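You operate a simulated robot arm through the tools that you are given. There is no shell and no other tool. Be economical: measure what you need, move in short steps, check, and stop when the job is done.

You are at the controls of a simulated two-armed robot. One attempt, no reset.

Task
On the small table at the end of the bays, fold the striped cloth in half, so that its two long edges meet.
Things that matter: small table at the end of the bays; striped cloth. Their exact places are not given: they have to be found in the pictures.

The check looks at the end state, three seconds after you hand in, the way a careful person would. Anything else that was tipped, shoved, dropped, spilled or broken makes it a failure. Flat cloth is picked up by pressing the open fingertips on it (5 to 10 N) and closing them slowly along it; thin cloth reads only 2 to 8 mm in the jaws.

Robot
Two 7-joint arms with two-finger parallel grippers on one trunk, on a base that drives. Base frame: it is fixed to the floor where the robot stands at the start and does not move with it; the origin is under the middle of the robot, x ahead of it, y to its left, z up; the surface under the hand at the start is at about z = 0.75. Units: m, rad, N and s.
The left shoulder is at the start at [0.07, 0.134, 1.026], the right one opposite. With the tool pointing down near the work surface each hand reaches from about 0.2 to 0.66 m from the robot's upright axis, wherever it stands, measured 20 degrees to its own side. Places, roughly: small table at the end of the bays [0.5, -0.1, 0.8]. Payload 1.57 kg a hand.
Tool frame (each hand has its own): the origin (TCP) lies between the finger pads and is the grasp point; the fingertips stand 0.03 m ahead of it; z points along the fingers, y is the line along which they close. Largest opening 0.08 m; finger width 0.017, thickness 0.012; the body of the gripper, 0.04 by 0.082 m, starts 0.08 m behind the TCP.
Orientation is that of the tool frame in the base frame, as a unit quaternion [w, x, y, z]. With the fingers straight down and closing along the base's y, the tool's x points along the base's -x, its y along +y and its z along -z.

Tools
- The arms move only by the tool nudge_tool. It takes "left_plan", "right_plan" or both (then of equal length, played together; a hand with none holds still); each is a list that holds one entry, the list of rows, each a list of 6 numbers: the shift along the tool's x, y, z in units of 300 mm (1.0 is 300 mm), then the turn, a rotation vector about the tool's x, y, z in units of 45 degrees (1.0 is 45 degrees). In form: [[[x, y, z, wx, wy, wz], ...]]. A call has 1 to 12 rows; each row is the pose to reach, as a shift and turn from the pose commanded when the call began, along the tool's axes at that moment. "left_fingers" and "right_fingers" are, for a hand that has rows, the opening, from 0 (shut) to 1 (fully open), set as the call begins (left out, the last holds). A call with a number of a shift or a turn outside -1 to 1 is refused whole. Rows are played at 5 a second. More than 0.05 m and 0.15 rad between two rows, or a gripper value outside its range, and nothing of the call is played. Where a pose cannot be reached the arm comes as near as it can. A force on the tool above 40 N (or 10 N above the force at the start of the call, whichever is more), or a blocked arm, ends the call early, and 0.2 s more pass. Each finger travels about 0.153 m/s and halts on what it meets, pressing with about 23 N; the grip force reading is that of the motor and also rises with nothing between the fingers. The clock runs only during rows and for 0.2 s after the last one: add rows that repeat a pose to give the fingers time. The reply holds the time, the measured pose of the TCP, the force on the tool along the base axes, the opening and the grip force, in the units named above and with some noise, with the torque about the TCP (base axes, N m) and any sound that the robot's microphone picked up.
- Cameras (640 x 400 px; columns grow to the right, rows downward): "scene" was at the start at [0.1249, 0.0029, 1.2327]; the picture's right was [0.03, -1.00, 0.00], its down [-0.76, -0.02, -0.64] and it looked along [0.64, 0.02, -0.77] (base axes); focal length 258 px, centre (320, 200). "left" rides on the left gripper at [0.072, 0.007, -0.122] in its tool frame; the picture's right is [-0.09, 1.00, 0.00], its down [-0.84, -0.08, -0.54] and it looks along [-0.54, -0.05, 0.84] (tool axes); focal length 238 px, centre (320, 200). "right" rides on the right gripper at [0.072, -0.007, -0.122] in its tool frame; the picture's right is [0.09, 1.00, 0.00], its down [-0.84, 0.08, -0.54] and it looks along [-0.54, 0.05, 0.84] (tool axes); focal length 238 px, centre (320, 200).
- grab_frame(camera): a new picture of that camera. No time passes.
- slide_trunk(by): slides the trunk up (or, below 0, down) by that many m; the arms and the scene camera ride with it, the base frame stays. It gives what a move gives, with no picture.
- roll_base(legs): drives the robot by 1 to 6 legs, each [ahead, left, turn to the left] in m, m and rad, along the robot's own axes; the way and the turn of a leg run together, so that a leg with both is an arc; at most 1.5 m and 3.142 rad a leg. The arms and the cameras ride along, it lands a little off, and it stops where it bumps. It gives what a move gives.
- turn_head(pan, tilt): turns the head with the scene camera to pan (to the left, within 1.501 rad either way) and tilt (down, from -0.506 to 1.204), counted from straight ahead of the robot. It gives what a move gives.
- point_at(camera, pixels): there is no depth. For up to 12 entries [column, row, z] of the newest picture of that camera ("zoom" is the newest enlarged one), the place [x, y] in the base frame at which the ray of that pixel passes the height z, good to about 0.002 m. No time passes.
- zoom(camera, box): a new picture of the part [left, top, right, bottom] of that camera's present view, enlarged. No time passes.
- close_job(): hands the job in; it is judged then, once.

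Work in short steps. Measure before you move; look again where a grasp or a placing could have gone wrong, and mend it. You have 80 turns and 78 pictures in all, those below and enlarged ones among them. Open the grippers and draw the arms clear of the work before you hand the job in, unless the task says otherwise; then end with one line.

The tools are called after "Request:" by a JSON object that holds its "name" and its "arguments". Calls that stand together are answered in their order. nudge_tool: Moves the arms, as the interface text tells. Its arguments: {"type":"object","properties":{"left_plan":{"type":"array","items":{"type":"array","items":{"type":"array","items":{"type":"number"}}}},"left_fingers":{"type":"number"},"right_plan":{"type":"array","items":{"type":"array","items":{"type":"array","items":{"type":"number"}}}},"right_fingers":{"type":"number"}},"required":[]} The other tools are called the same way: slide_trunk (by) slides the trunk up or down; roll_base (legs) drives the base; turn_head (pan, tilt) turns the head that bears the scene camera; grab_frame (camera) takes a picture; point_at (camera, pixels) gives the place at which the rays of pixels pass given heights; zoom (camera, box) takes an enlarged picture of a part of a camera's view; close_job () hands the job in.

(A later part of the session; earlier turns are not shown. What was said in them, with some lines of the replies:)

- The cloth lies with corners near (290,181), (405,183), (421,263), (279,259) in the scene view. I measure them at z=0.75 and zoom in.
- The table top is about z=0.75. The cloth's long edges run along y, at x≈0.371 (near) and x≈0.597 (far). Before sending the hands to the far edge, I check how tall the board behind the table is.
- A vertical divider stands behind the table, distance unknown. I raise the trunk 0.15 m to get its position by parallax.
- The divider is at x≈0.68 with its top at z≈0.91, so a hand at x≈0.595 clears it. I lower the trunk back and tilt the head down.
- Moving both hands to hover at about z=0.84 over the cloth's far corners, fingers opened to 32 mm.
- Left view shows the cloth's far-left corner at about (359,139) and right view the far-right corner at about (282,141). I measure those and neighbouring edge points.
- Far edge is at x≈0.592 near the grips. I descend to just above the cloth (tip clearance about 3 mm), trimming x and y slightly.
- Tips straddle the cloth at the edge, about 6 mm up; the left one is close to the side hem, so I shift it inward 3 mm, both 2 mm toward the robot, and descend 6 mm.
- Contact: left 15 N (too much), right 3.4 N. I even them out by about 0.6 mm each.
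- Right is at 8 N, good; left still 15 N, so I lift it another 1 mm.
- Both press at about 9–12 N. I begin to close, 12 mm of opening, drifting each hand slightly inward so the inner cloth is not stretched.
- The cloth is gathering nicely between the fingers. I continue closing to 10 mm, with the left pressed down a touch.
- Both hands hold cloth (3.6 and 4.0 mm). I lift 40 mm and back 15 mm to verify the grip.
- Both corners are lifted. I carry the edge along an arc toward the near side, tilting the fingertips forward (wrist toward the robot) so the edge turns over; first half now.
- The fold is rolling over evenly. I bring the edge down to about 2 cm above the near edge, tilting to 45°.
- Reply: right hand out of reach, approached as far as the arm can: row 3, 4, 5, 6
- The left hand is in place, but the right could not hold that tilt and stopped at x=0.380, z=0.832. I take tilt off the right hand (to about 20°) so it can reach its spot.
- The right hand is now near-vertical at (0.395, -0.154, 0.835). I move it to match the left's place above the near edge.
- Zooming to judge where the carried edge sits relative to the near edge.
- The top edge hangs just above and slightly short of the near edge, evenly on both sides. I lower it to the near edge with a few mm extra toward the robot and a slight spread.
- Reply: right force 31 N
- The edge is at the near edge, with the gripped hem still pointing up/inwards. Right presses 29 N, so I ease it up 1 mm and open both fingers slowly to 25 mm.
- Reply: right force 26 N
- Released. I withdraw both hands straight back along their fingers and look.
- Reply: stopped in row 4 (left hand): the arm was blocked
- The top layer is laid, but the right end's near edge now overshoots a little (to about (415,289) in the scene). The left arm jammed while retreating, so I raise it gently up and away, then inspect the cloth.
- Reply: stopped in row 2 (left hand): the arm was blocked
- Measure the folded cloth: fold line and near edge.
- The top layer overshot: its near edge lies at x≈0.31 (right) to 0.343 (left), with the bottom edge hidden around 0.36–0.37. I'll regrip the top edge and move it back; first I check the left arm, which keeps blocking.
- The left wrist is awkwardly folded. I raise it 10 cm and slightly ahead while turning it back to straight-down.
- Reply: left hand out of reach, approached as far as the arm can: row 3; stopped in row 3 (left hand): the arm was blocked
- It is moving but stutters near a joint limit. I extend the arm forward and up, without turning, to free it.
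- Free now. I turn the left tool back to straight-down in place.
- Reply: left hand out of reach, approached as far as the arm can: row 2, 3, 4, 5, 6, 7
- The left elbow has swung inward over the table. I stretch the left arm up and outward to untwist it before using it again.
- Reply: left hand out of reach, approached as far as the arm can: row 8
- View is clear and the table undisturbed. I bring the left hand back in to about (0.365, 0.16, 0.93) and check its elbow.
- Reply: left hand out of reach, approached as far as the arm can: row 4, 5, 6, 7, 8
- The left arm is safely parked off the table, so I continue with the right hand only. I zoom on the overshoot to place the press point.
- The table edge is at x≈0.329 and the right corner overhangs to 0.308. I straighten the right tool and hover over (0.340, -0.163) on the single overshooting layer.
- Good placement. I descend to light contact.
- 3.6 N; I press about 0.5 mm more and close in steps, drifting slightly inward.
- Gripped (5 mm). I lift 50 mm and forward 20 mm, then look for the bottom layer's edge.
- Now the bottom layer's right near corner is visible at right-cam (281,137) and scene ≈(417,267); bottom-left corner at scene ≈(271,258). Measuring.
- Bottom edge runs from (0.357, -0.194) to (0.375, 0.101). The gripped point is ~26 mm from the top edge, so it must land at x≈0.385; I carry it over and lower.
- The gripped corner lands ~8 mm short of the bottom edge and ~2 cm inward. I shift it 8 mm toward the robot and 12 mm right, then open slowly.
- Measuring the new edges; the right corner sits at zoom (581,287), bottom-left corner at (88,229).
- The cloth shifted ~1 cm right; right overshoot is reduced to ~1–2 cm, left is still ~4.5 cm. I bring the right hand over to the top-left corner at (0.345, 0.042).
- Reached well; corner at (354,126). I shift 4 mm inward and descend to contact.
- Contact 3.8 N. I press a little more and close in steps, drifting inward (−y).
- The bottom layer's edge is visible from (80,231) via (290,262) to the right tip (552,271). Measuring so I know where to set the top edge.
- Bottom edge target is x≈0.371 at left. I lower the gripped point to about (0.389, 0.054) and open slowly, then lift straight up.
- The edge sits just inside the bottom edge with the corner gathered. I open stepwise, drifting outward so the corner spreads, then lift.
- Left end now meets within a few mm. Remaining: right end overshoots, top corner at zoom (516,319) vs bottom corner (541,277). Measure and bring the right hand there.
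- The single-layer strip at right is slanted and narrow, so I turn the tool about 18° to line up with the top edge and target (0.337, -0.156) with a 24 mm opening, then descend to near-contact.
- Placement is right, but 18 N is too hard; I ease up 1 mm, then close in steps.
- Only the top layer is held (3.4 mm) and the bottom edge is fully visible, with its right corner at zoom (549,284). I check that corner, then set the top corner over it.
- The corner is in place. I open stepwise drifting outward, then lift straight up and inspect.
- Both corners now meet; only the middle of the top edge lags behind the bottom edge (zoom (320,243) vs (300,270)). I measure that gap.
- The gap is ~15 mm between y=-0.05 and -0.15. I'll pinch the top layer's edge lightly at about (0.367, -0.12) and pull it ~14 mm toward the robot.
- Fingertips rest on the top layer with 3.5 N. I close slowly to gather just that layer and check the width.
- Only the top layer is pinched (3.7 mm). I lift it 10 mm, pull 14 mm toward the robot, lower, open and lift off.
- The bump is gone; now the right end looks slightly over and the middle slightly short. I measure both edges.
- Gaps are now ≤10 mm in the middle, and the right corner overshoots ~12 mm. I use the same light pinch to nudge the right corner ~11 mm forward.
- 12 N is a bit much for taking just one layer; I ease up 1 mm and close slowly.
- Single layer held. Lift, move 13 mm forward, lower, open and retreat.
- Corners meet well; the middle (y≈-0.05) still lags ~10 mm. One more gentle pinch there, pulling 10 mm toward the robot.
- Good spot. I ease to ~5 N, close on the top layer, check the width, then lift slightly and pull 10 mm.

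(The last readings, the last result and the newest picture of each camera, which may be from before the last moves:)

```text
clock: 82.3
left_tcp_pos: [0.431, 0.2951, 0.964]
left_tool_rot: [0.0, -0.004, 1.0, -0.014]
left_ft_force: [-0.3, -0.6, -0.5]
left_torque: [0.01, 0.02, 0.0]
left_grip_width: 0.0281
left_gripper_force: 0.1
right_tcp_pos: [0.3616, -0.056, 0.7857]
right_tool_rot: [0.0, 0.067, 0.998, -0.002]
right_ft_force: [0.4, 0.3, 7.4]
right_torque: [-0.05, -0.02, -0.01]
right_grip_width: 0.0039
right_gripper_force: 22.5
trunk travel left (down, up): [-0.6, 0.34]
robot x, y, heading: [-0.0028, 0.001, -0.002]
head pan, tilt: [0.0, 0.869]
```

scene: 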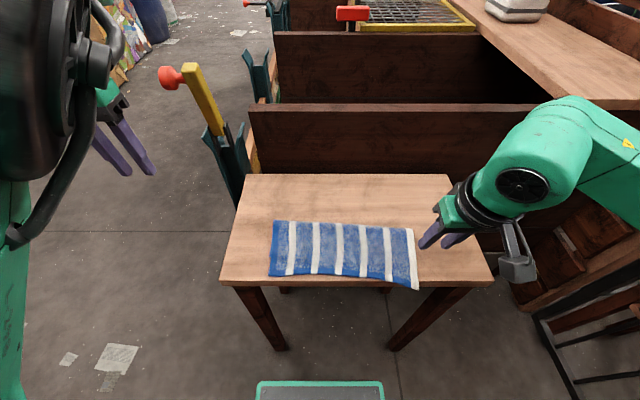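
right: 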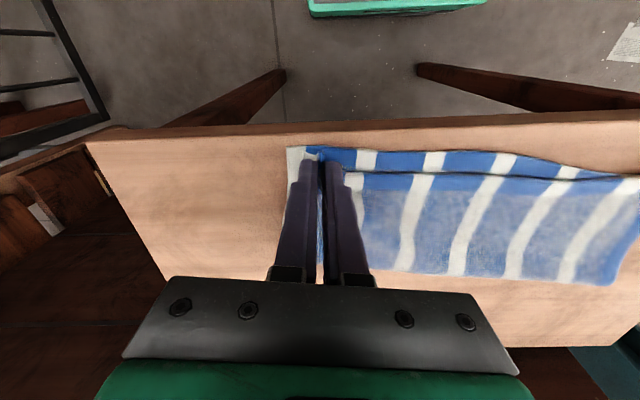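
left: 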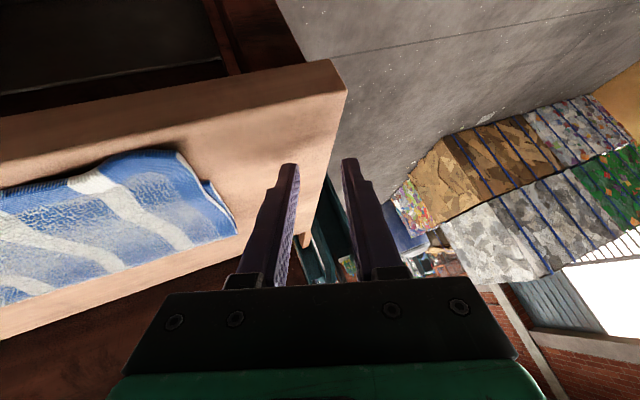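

Single layer (3.9 mm). Lift, pull 10 mm, lower, open, and withdraw to the right.

Request:
{"name": "nudge_tool", "arguments": {"right_plan": [[[0, 0, -0.03, 0, 0, 0], [0.015, 0, -0.033, 0, 0, 0], [0.03, 0, -0.03, 0, 0, 0], [0.034, 0, -0.015, 0, 0, 0], [0.034, 0, -0.005, 0, 0, 0]]]}}

Request:
{"name": "nudge_tool", "arguments": {"right_plan": [[[0, 0, 0, 0, 0, 0], [0, 0, 0, 0, 0, 0]]], "right_fingers": 0.15}}

Request:
{"name": "nudge_tool", "arguments": {"right_plan": [[[0, 0, 0, 0, 0, 0], [0, 0, 0, 0, 0, 0]]], "right_fingers": 0.3}}

Request:
{"name": "nudge_tool", "arguments": {"right_plan": [[[0, 0, -0.02, 0, 0, 0], [0, 0, -0.07, 0, 0, 0], [0, 0, -0.15, 0, 0, 0], [0, -0.1, -0.25, 0, 0, 0], [0, -0.2, -0.35, 0, 0, 0], [0, -0.3, -0.4, 0, 0, 0], [0, -0.42, -0.42, 0, 0, 0], [0, -0.54, -0.44, 0, 0, 0], [0, -0.66, -0.46, 0, 0, 0]]]}}

Request:
{"name": "zoom", "arguments": {"camera": "scene", "box": [250, 190, 450, 310]}}

```text
clock: 83.5
left_tcp_pos: [0.4318, 0.2948, 0.9631]
left_tool_rot: [0.0, -0.003, 1.0, -0.014]
left_ft_force: [-0.1, -0.4, -0.3]
left_torque: [0.01, -0.02, 0.0]
left_grip_width: 0.028
left_gripper_force: 0.0
right_tcp_pos: [0.3519, -0.0564, 0.7883]
right_tool_rot: [0.0, 0.067, 0.998, -0.001]
right_ft_force: [1.2, 0.6, 1.4]
right_torque: [0.02, -0.01, -0.01]
right_grip_width: 0.0035
right_gripper_force: 23.2
trunk travel left (down, up): [-0.6, 0.34]
robot x, y, heading: [0.0004, -0.0014, -0.001]
head pan, tilt: [0.0, 0.869]
```

```text
clock: 84.1
left_tcp_pos: [0.4311, 0.2947, 0.9641]
left_tool_rot: [0.0, -0.003, 1.0, -0.014]
left_ft_force: [0.0, -0.3, 0.0]
left_torque: [0.0, -0.01, 0.01]
left_grip_width: 0.0281
left_gripper_force: 0.1
right_tcp_pos: [0.3515, -0.0572, 0.789]
right_tool_rot: [0.0, 0.067, 0.998, -0.001]
right_ft_force: [-0.1, 1.0, 0.8]
right_torque: [0.01, -0.01, -0.02]
right_grip_width: 0.0113
right_gripper_force: 0.1
trunk travel left (down, up): [-0.6, 0.34]
robot x, y, heading: [-0.0011, -0.0006, -0.002]
head pan, tilt: [0.0, 0.869]
```

```text
clock: 84.7
left_tcp_pos: [0.4311, 0.2946, 0.963]
left_tool_rot: [-0.001, -0.003, 1.0, -0.014]
left_ft_force: [-0.2, 0.2, -0.3]
left_torque: [-0.02, 0.02, 0.0]
left_grip_width: 0.0282
left_gripper_force: 0.3
right_tcp_pos: [0.3524, -0.0561, 0.7881]
right_tool_rot: [0.0, 0.067, 0.998, -0.001]
right_ft_force: [-0.7, 0.5, 1.4]
right_torque: [0.02, 0.01, -0.03]
right_grip_width: 0.0232
right_gripper_force: 0.0
trunk travel left (down, up): [-0.6, 0.34]
robot x, y, heading: [0.0058, 0.0014, 0.002]
head pan, tilt: [0.0, 0.869]
```

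```text
clock: 86.7
left_tcp_pos: [0.4307, 0.2945, 0.9629]
left_tool_rot: [0.001, -0.003, 1.0, -0.012]
left_ft_force: [0.4, 0.2, 1.2]
left_torque: [-0.01, -0.03, 0.01]
left_grip_width: 0.0282
left_gripper_force: 0.0
right_tcp_pos: [0.3231, -0.2529, 0.9284]
right_tool_rot: [0.0, 0.067, 0.998, 0.0]
right_ft_force: [1.1, 0.2, -0.5]
right_torque: [0.01, -0.01, 0.03]
right_grip_width: 0.0241
right_gripper_force: 0.1
trunk travel left (down, up): [-0.6, 0.34]
robot x, y, heading: [-0.0013, 0.0, -0.001]
head pan, tilt: [0.0, 0.869]
```

```text
3.20 times, centred on (350, 250) of scene
```

zoom: 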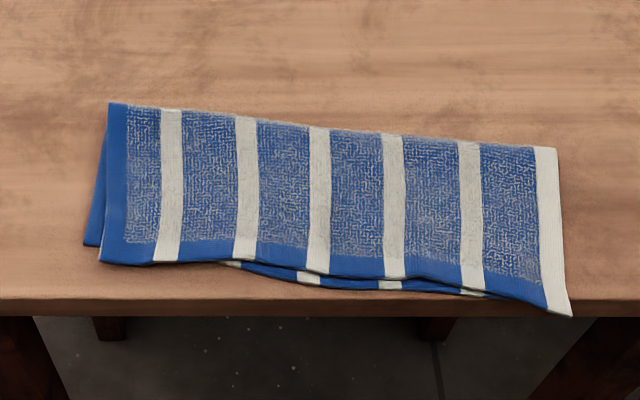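

Mid gap has closed to a few mm; the ends now overhang slightly. I measure before deciding.

Request:
{"name": "point_at", "arguments": {"camera": "zoom", "pixels": [[100, 262, 0.754], [84, 245, 0.752], [160, 262, 0.754], [235, 262, 0.755], [240, 266, 0.752], [310, 272, 0.756], [305, 284, 0.752], [385, 277, 0.756], [385, 290, 0.752], [465, 289, 0.756], [490, 297, 0.752], [572, 316, 0.753]]}}

Request:
{"name": "zoom", "arguments": {"camera": "right", "box": [250, 0, 640, 240]}}

```text
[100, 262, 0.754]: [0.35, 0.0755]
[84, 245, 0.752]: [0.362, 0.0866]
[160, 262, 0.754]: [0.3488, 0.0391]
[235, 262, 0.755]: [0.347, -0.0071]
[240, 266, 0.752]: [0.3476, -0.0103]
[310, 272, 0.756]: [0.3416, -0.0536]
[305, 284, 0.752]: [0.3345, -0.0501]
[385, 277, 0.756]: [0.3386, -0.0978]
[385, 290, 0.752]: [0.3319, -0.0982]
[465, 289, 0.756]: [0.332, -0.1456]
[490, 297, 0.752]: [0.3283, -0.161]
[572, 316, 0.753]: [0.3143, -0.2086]
```

```text
1.64 times, centred on (445, 120) of right
```

zoom: 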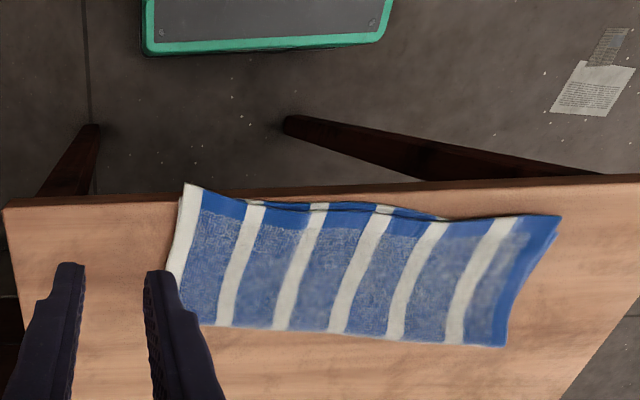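

Top vs bottom differ by about −12 mm (left), +7 mm (middle), −11 mm (right). I repeat the proven single-layer nudge at the right corner (~9 mm forward).

Request:
{"name": "nudge_tool", "arguments": {"right_plan": [[[0, 0.08, 0, 0, 0, 0], [0, 0.16, 0.05, 0, 0, 0], [0, 0.249, 0.12, 0, 0, 0], [0, 0.249, 0.22, 0, 0, 0], [0, 0.249, 0.32, 0, 0, 0], [0, 0.249, 0.42, 0, 0, 0], [0, 0.249, 0.466, 0, 0, 0], [0, 0.249, 0.471, 0, 0, 0], [0, 0.249, 0.471, 0, 0, 0]]], "right_fingers": 0.3}}

```text
clock: 88.7
left_tcp_pos: [0.4302, 0.2957, 0.9633]
left_tool_rot: [0.001, -0.003, 1.0, -0.015]
left_ft_force: [-0.4, 0.2, 0.5]
left_torque: [-0.04, -0.01, 0.0]
left_grip_width: 0.0278
left_gripper_force: 0.1
right_tcp_pos: [0.3368, -0.1783, 0.7853]
right_tool_rot: [0.001, 0.068, 0.998, -0.002]
right_ft_force: [2.2, 0.2, 12.6]
right_torque: [0.02, -0.1, 0.02]
right_grip_width: 0.0239
right_gripper_force: 0.1
trunk travel left (down, up): [-0.6, 0.34]
robot x, y, heading: [-0.0004, 0.0001, 0.004]
head pan, tilt: [0.0, 0.869]
```

Same 12 N as before; ease 1.2 mm and close slowly.

Request:
{"name": "nudge_tool", "arguments": {"right_plan": [[[0, 0, -0.004, 0, 0, 0], [0, 0, -0.004, 0, 0, 0]]], "right_fingers": 0.3}}

Request:
{"name": "nudge_tool", "arguments": {"right_plan": [[[0, 0, 0, 0, 0, 0], [0, 0, 0, 0, 0, 0]]], "right_fingers": 0.2}}

Request:
{"name": "nudge_tool", "arguments": {"right_plan": [[[0, 0, 0, 0, 0, 0], [0, 0, 0, 0, 0, 0]]], "right_fingers": 0.1}}

Request:
{"name": "nudge_tool", "arguments": {"right_plan": [[[0, 0, 0, 0, 0, 0], [0, 0, 0, 0, 0, 0], [0, 0, 0, 0, 0, 0]]], "right_fingers": 0.0}}

```text
clock: 89.3
left_tcp_pos: [0.4309, 0.2955, 0.9622]
left_tool_rot: [0.0, -0.003, 1.0, -0.014]
left_ft_force: [-0.1, 0.0, 1.0]
left_torque: [0.02, 0.0, -0.03]
left_grip_width: 0.028
left_gripper_force: 0.1
right_tcp_pos: [0.3367, -0.177, 0.7853]
right_tool_rot: [-0.001, 0.068, 0.998, -0.001]
right_ft_force: [3.2, -0.9, 9.0]
right_torque: [0.0, -0.1, 0.02]
right_grip_width: 0.0238
right_gripper_force: 0.1
trunk travel left (down, up): [-0.6, 0.34]
robot x, y, heading: [-0.0027, 0.001, 0.003]
head pan, tilt: [0.0, 0.869]
```

```text
clock: 89.9
left_tcp_pos: [0.4297, 0.295, 0.963]
left_tool_rot: [0.001, -0.004, 1.0, -0.014]
left_ft_force: [0.4, -0.3, 0.4]
left_torque: [0.0, 0.02, -0.01]
left_grip_width: 0.0278
left_gripper_force: 0.1
right_tcp_pos: [0.3367, -0.1775, 0.787]
right_tool_rot: [0.0, 0.067, 0.998, -0.001]
right_ft_force: [0.1, -0.3, 9.5]
right_torque: [0.0, -0.01, 0.03]
right_grip_width: 0.0162
right_gripper_force: 0.0
trunk travel left (down, up): [-0.6, 0.34]
robot x, y, heading: [0.0044, 0.0005, -0.002]
head pan, tilt: [0.0, 0.869]
```

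```text
clock: 90.5
left_tcp_pos: [0.4307, 0.2965, 0.9633]
left_tool_rot: [0.001, -0.004, 1.0, -0.014]
left_ft_force: [-0.4, -0.2, 0.2]
left_torque: [-0.01, -0.02, -0.02]
left_grip_width: 0.0279
left_gripper_force: 0.0
right_tcp_pos: [0.3352, -0.1773, 0.7861]
right_tool_rot: [0.001, 0.067, 0.998, -0.002]
right_ft_force: [-0.2, 1.1, 11.2]
right_torque: [0.02, 0.01, -0.01]
right_grip_width: 0.0088
right_gripper_force: 7.0
trunk travel left (down, up): [-0.6, 0.34]
robot x, y, heading: [-0.0005, -0.0013, 0.001]
head pan, tilt: [0.0, 0.869]
```

```text
clock: 91.3
left_tcp_pos: [0.4297, 0.296, 0.962]
left_tool_rot: [0.001, -0.003, 1.0, -0.014]
left_ft_force: [-0.2, -0.1, -0.2]
left_torque: [-0.03, 0.0, -0.02]
left_grip_width: 0.0279
left_gripper_force: 0.0
right_tcp_pos: [0.336, -0.1773, 0.7863]
right_tool_rot: [0.001, 0.067, 0.998, -0.001]
right_ft_force: [-0.9, -0.1, 10.3]
right_torque: [-0.01, -0.01, 0.01]
right_grip_width: 0.0068
right_gripper_force: 23.2
trunk travel left (down, up): [-0.6, 0.34]
robot x, y, heading: [0.0004, -0.0033, -0.0]
head pan, tilt: [0.0, 0.869]
```

6.8 mm means both layers were caught. I open again, ease up to lighter contact and retry.

Request:
{"name": "nudge_tool", "arguments": {"right_plan": [[[0, 0, -0.002, 0, 0, 0], [0, 0, -0.007, 0, 0, 0], [0, 0, -0.007, 0, 0, 0]]], "right_fingers": 0.3}}

Request:
{"name": "zoom", "arguments": {"camera": "right", "box": [200, 80, 500, 270]}}

```text
clock: 92.1
left_tcp_pos: [0.4308, 0.2946, 0.9626]
left_tool_rot: [0.0, -0.004, 1.0, -0.013]
left_ft_force: [0.9, -0.7, -0.8]
left_torque: [0.01, -0.02, 0.02]
left_grip_width: 0.0282
left_gripper_force: 0.1
right_tcp_pos: [0.3358, -0.1784, 0.7882]
right_tool_rot: [0.0, 0.067, 0.998, -0.001]
right_ft_force: [-0.9, -1.3, 1.3]
right_torque: [0.0, 0.05, -0.01]
right_grip_width: 0.0234
right_gripper_force: 0.0
trunk travel left (down, up): [-0.6, 0.34]
robot x, y, heading: [-0.0007, 0.0032, 0.005]
head pan, tilt: [0.0, 0.869]
```

```text
2.11 times, centred on (350, 175) of right
```

zoom: 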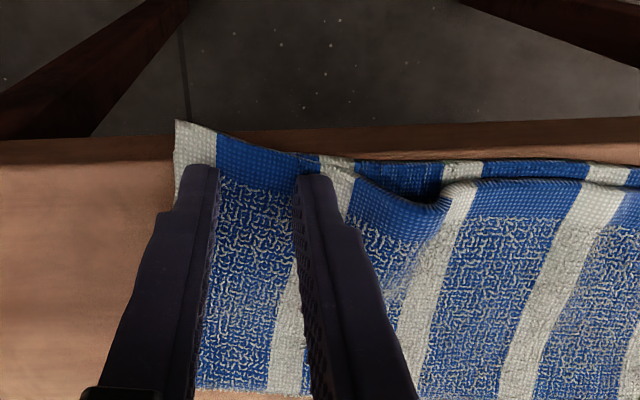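

Opened; light contact (1.3 N). Close again gently to take just the top layer.

Request:
{"name": "nudge_tool", "arguments": {"right_plan": [[[0, 0, 0.002, 0, 0, 0], [0, 0, 0.002, 0, 0, 0]]], "right_fingers": 0.2}}

Request:
{"name": "nudge_tool", "arguments": {"right_plan": [[[0, 0, 0, 0, 0, 0], [0, 0, 0, 0, 0, 0]]], "right_fingers": 0.1}}

Request:
{"name": "nudge_tool", "arguments": {"right_plan": [[[0, 0, -0.001, 0, 0, 0], [0, 0, -0.001, 0, 0, 0], [0, 0, -0.001, 0, 0, 0]]], "right_fingers": 0.0}}

```text
clock: 92.7
left_tcp_pos: [0.4313, 0.2952, 0.9639]
left_tool_rot: [0.001, -0.003, 1.0, -0.014]
left_ft_force: [-0.3, 0.9, 0.0]
left_torque: [0.01, 0.01, -0.04]
left_grip_width: 0.0279
left_gripper_force: 0.0
right_tcp_pos: [0.3366, -0.1778, 0.7879]
right_tool_rot: [-0.001, 0.068, 0.998, -0.001]
right_ft_force: [-0.1, 0.0, 1.9]
right_torque: [0.02, -0.01, 0.02]
right_grip_width: 0.0159
right_gripper_force: 0.1
trunk travel left (down, up): [-0.6, 0.34]
robot x, y, heading: [-0.0014, 0.0031, 0.002]
head pan, tilt: [0.0, 0.869]
```

```text
clock: 93.3
left_tcp_pos: [0.431, 0.2951, 0.9637]
left_tool_rot: [0.001, -0.003, 1.0, -0.013]
left_ft_force: [-0.2, -0.2, -0.5]
left_torque: [-0.01, 0.01, 0.01]
left_grip_width: 0.0281
left_gripper_force: 0.2
right_tcp_pos: [0.3364, -0.1777, 0.7878]
right_tool_rot: [0.0, 0.067, 0.998, -0.001]
right_ft_force: [-0.4, 0.6, 3.2]
right_torque: [0.0, -0.03, -0.01]
right_grip_width: 0.0106
right_gripper_force: 1.1
trunk travel left (down, up): [-0.6, 0.34]
robot x, y, heading: [-0.0014, 0.001, 0.004]
head pan, tilt: [0.0, 0.869]
```

```text
clock: 94.1
left_tcp_pos: [0.431, 0.2945, 0.9627]
left_tool_rot: [-0.001, -0.004, 1.0, -0.014]
left_ft_force: [0.1, 0.6, -0.5]
left_torque: [-0.04, 0.0, 0.01]
left_grip_width: 0.0281
left_gripper_force: 0.0
right_tcp_pos: [0.3363, -0.1765, 0.7892]
right_tool_rot: [0.0, 0.068, 0.998, -0.001]
right_ft_force: [0.2, 0.0, 3.1]
right_torque: [-0.02, -0.04, 0.03]
right_grip_width: 0.0062
right_gripper_force: 23.2
trunk travel left (down, up): [-0.6, 0.34]
robot x, y, heading: [-0.0043, 0.0021, 0.001]
head pan, tilt: [0.0, 0.869]
```

Both layers again (6.2 mm). I instead use that hold to draw the corner 6 mm outward and 6 mm forward, flattening the small bump, then release and lift clear.

Request:
{"name": "nudge_tool", "arguments": {"right_plan": [[[0, 0, -0.015, 0, 0, 0], [-0.01, -0.01, -0.015, 0, 0, 0], [-0.02, -0.027, -0.01, 0, 0, 0], [-0.02, -0.027, 0, 0, 0, 0]]]}}

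Request:
{"name": "nudge_tool", "arguments": {"right_plan": [[[0, -0.008, 0, 0, 0, 0], [0, -0.015, 0, 0, 0, 0]]], "right_fingers": 0.15}}

Request:
{"name": "nudge_tool", "arguments": {"right_plan": [[[0, -0.005, 0, 0, 0, 0], [0, -0.01, 0, 0, 0, 0]]], "right_fingers": 0.35}}

Request:
{"name": "nudge_tool", "arguments": {"right_plan": [[[0, 0, -0.02, 0, 0, 0], [0, 0, -0.07, 0, 0, 0], [0, 0, -0.15, 0, 0, 0], [0, -0.1, -0.25, 0, 0, 0], [0, -0.2, -0.35, 0, 0, 0], [0, -0.3, -0.42, 0, 0, 0]]]}}

Request:
{"name": "zoom", "arguments": {"camera": "scene", "box": [250, 190, 450, 310]}}

```text
clock: 95.1
left_tcp_pos: [0.431, 0.2956, 0.9635]
left_tool_rot: [-0.001, -0.004, 1.0, -0.014]
left_ft_force: [-1.5, -1.1, 0.2]
left_torque: [0.0, 0.0, 0.02]
left_grip_width: 0.028
left_gripper_force: 0.1
right_tcp_pos: [0.3408, -0.1856, 0.7885]
right_tool_rot: [0.001, 0.067, 0.998, -0.001]
right_ft_force: [1.7, 1.0, 1.1]
right_torque: [0.03, -0.02, 0.02]
right_grip_width: 0.0058
right_gripper_force: 23.2
trunk travel left (down, up): [-0.6, 0.34]
robot x, y, heading: [0.0007, 0.0015, 0.0]
head pan, tilt: [0.0, 0.869]
```

```text
clock: 95.7
left_tcp_pos: [0.4298, 0.296, 0.963]
left_tool_rot: [0.0, -0.004, 1.0, -0.014]
left_ft_force: [-0.6, 0.0, 0.0]
left_torque: [-0.03, -0.01, -0.01]
left_grip_width: 0.028
left_gripper_force: 0.1
right_tcp_pos: [0.3405, -0.1909, 0.7901]
right_tool_rot: [0.001, 0.067, 0.998, 0.0]
right_ft_force: [-0.7, 1.5, 1.7]
right_torque: [0.02, 0.01, 0.0]
right_grip_width: 0.0127
right_gripper_force: 0.7
trunk travel left (down, up): [-0.6, 0.34]
robot x, y, heading: [-0.0015, -0.0014, 0.002]
head pan, tilt: [0.0, 0.869]
```

```text
clock: 96.3
left_tcp_pos: [0.4303, 0.2944, 0.9632]
left_tool_rot: [0.0, -0.004, 1.0, -0.014]
left_ft_force: [-0.1, -0.3, -0.1]
left_torque: [0.0, -0.01, 0.0]
left_grip_width: 0.0281
left_gripper_force: 0.1
right_tcp_pos: [0.3416, -0.1931, 0.7885]
right_tool_rot: [0.0, 0.067, 0.998, -0.001]
right_ft_force: [-0.5, 0.0, 0.9]
right_torque: [0.0, 0.02, 0.02]
right_grip_width: 0.0274
right_gripper_force: 0.0
trunk travel left (down, up): [-0.6, 0.34]
robot x, y, heading: [0.0002, -0.0007, -0.002]
head pan, tilt: [0.0, 0.869]
```

```text
clock: 97.7
left_tcp_pos: [0.4306, 0.2947, 0.9637]
left_tool_rot: [0.001, -0.004, 1.0, -0.014]
left_ft_force: [0.4, -0.4, 0.3]
left_torque: [-0.03, -0.01, 0.02]
left_grip_width: 0.0282
left_gripper_force: 0.1
right_tcp_pos: [0.328, -0.2823, 0.9165]
right_tool_rot: [0.0, 0.066, 0.998, 0.0]
right_ft_force: [0.5, 1.1, 0.1]
right_torque: [0.02, -0.02, 0.03]
right_grip_width: 0.028
right_gripper_force: 0.0
trunk travel left (down, up): [-0.6, 0.34]
robot x, y, heading: [-0.0013, -0.0011, 0.001]
head pan, tilt: [0.0, 0.869]
```

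```text
3.20 times, centred on (350, 250) of scene
```

zoom: 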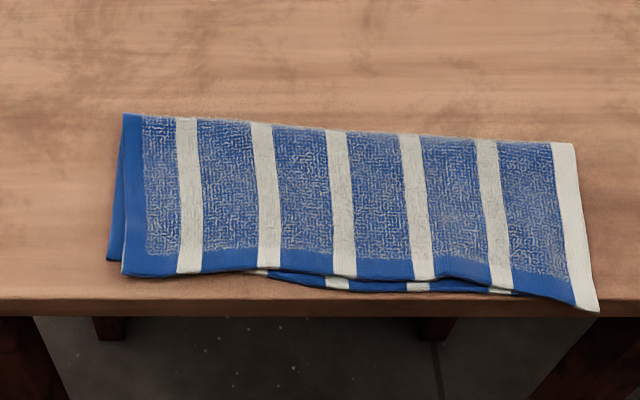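

The cloth lies flat, folded in half, with the long edges within about a centimetre and nothing else disturbed. I open both grippers fully and raise the hands clear.

Request:
{"name": "nudge_tool", "arguments": {"left_plan": [[[0, 0, -0.05, 0, 0, 0], [0, 0.03, -0.1, 0, 0, 0], [0, 0.06, -0.15, 0, 0, 0]]], "right_plan": [[[0, -0.05, -0.05, 0, 0, 0], [0, -0.1, -0.1, 0, 0, 0], [0, -0.15, -0.15, 0, 0, 0]]], "left_fingers": 1.0, "right_fingers": 1.0}}

```text
clock: 98.5
left_tcp_pos: [0.4311, 0.312, 1.0121]
left_tool_rot: [0.008, -0.003, 1.0, -0.013]
left_ft_force: [0.2, -0.2, -1.2]
left_torque: [-0.02, 0.0, -0.03]
left_grip_width: 0.0798
left_gripper_force: 0.0
right_tcp_pos: [0.3199, -0.3261, 0.9538]
right_tool_rot: [0.0, 0.072, 0.997, 0.003]
right_ft_force: [0.5, -0.5, 0.0]
right_torque: [0.03, 0.02, -0.01]
right_grip_width: 0.0801
right_gripper_force: 0.0
right hand out of reach, approached as far as the arm can: row 3
trunk travel left (down, up): [-0.6, 0.34]
robot x, y, heading: [-0.0007, 0.0003, 0.001]
head pan, tilt: [0.0, 0.869]
```

Hands are clear and open; I hand in.

Request:
{"name": "close_job", "arguments": {}}

```text
The job is handed in.
```

The striped cloth is folded in half on the small table with its two long edges meeting to within about 1 cm: the top layer sits slightly past the bottom one at the ends and slightly short in the middle. The right near corner reaches about the table's front edge.
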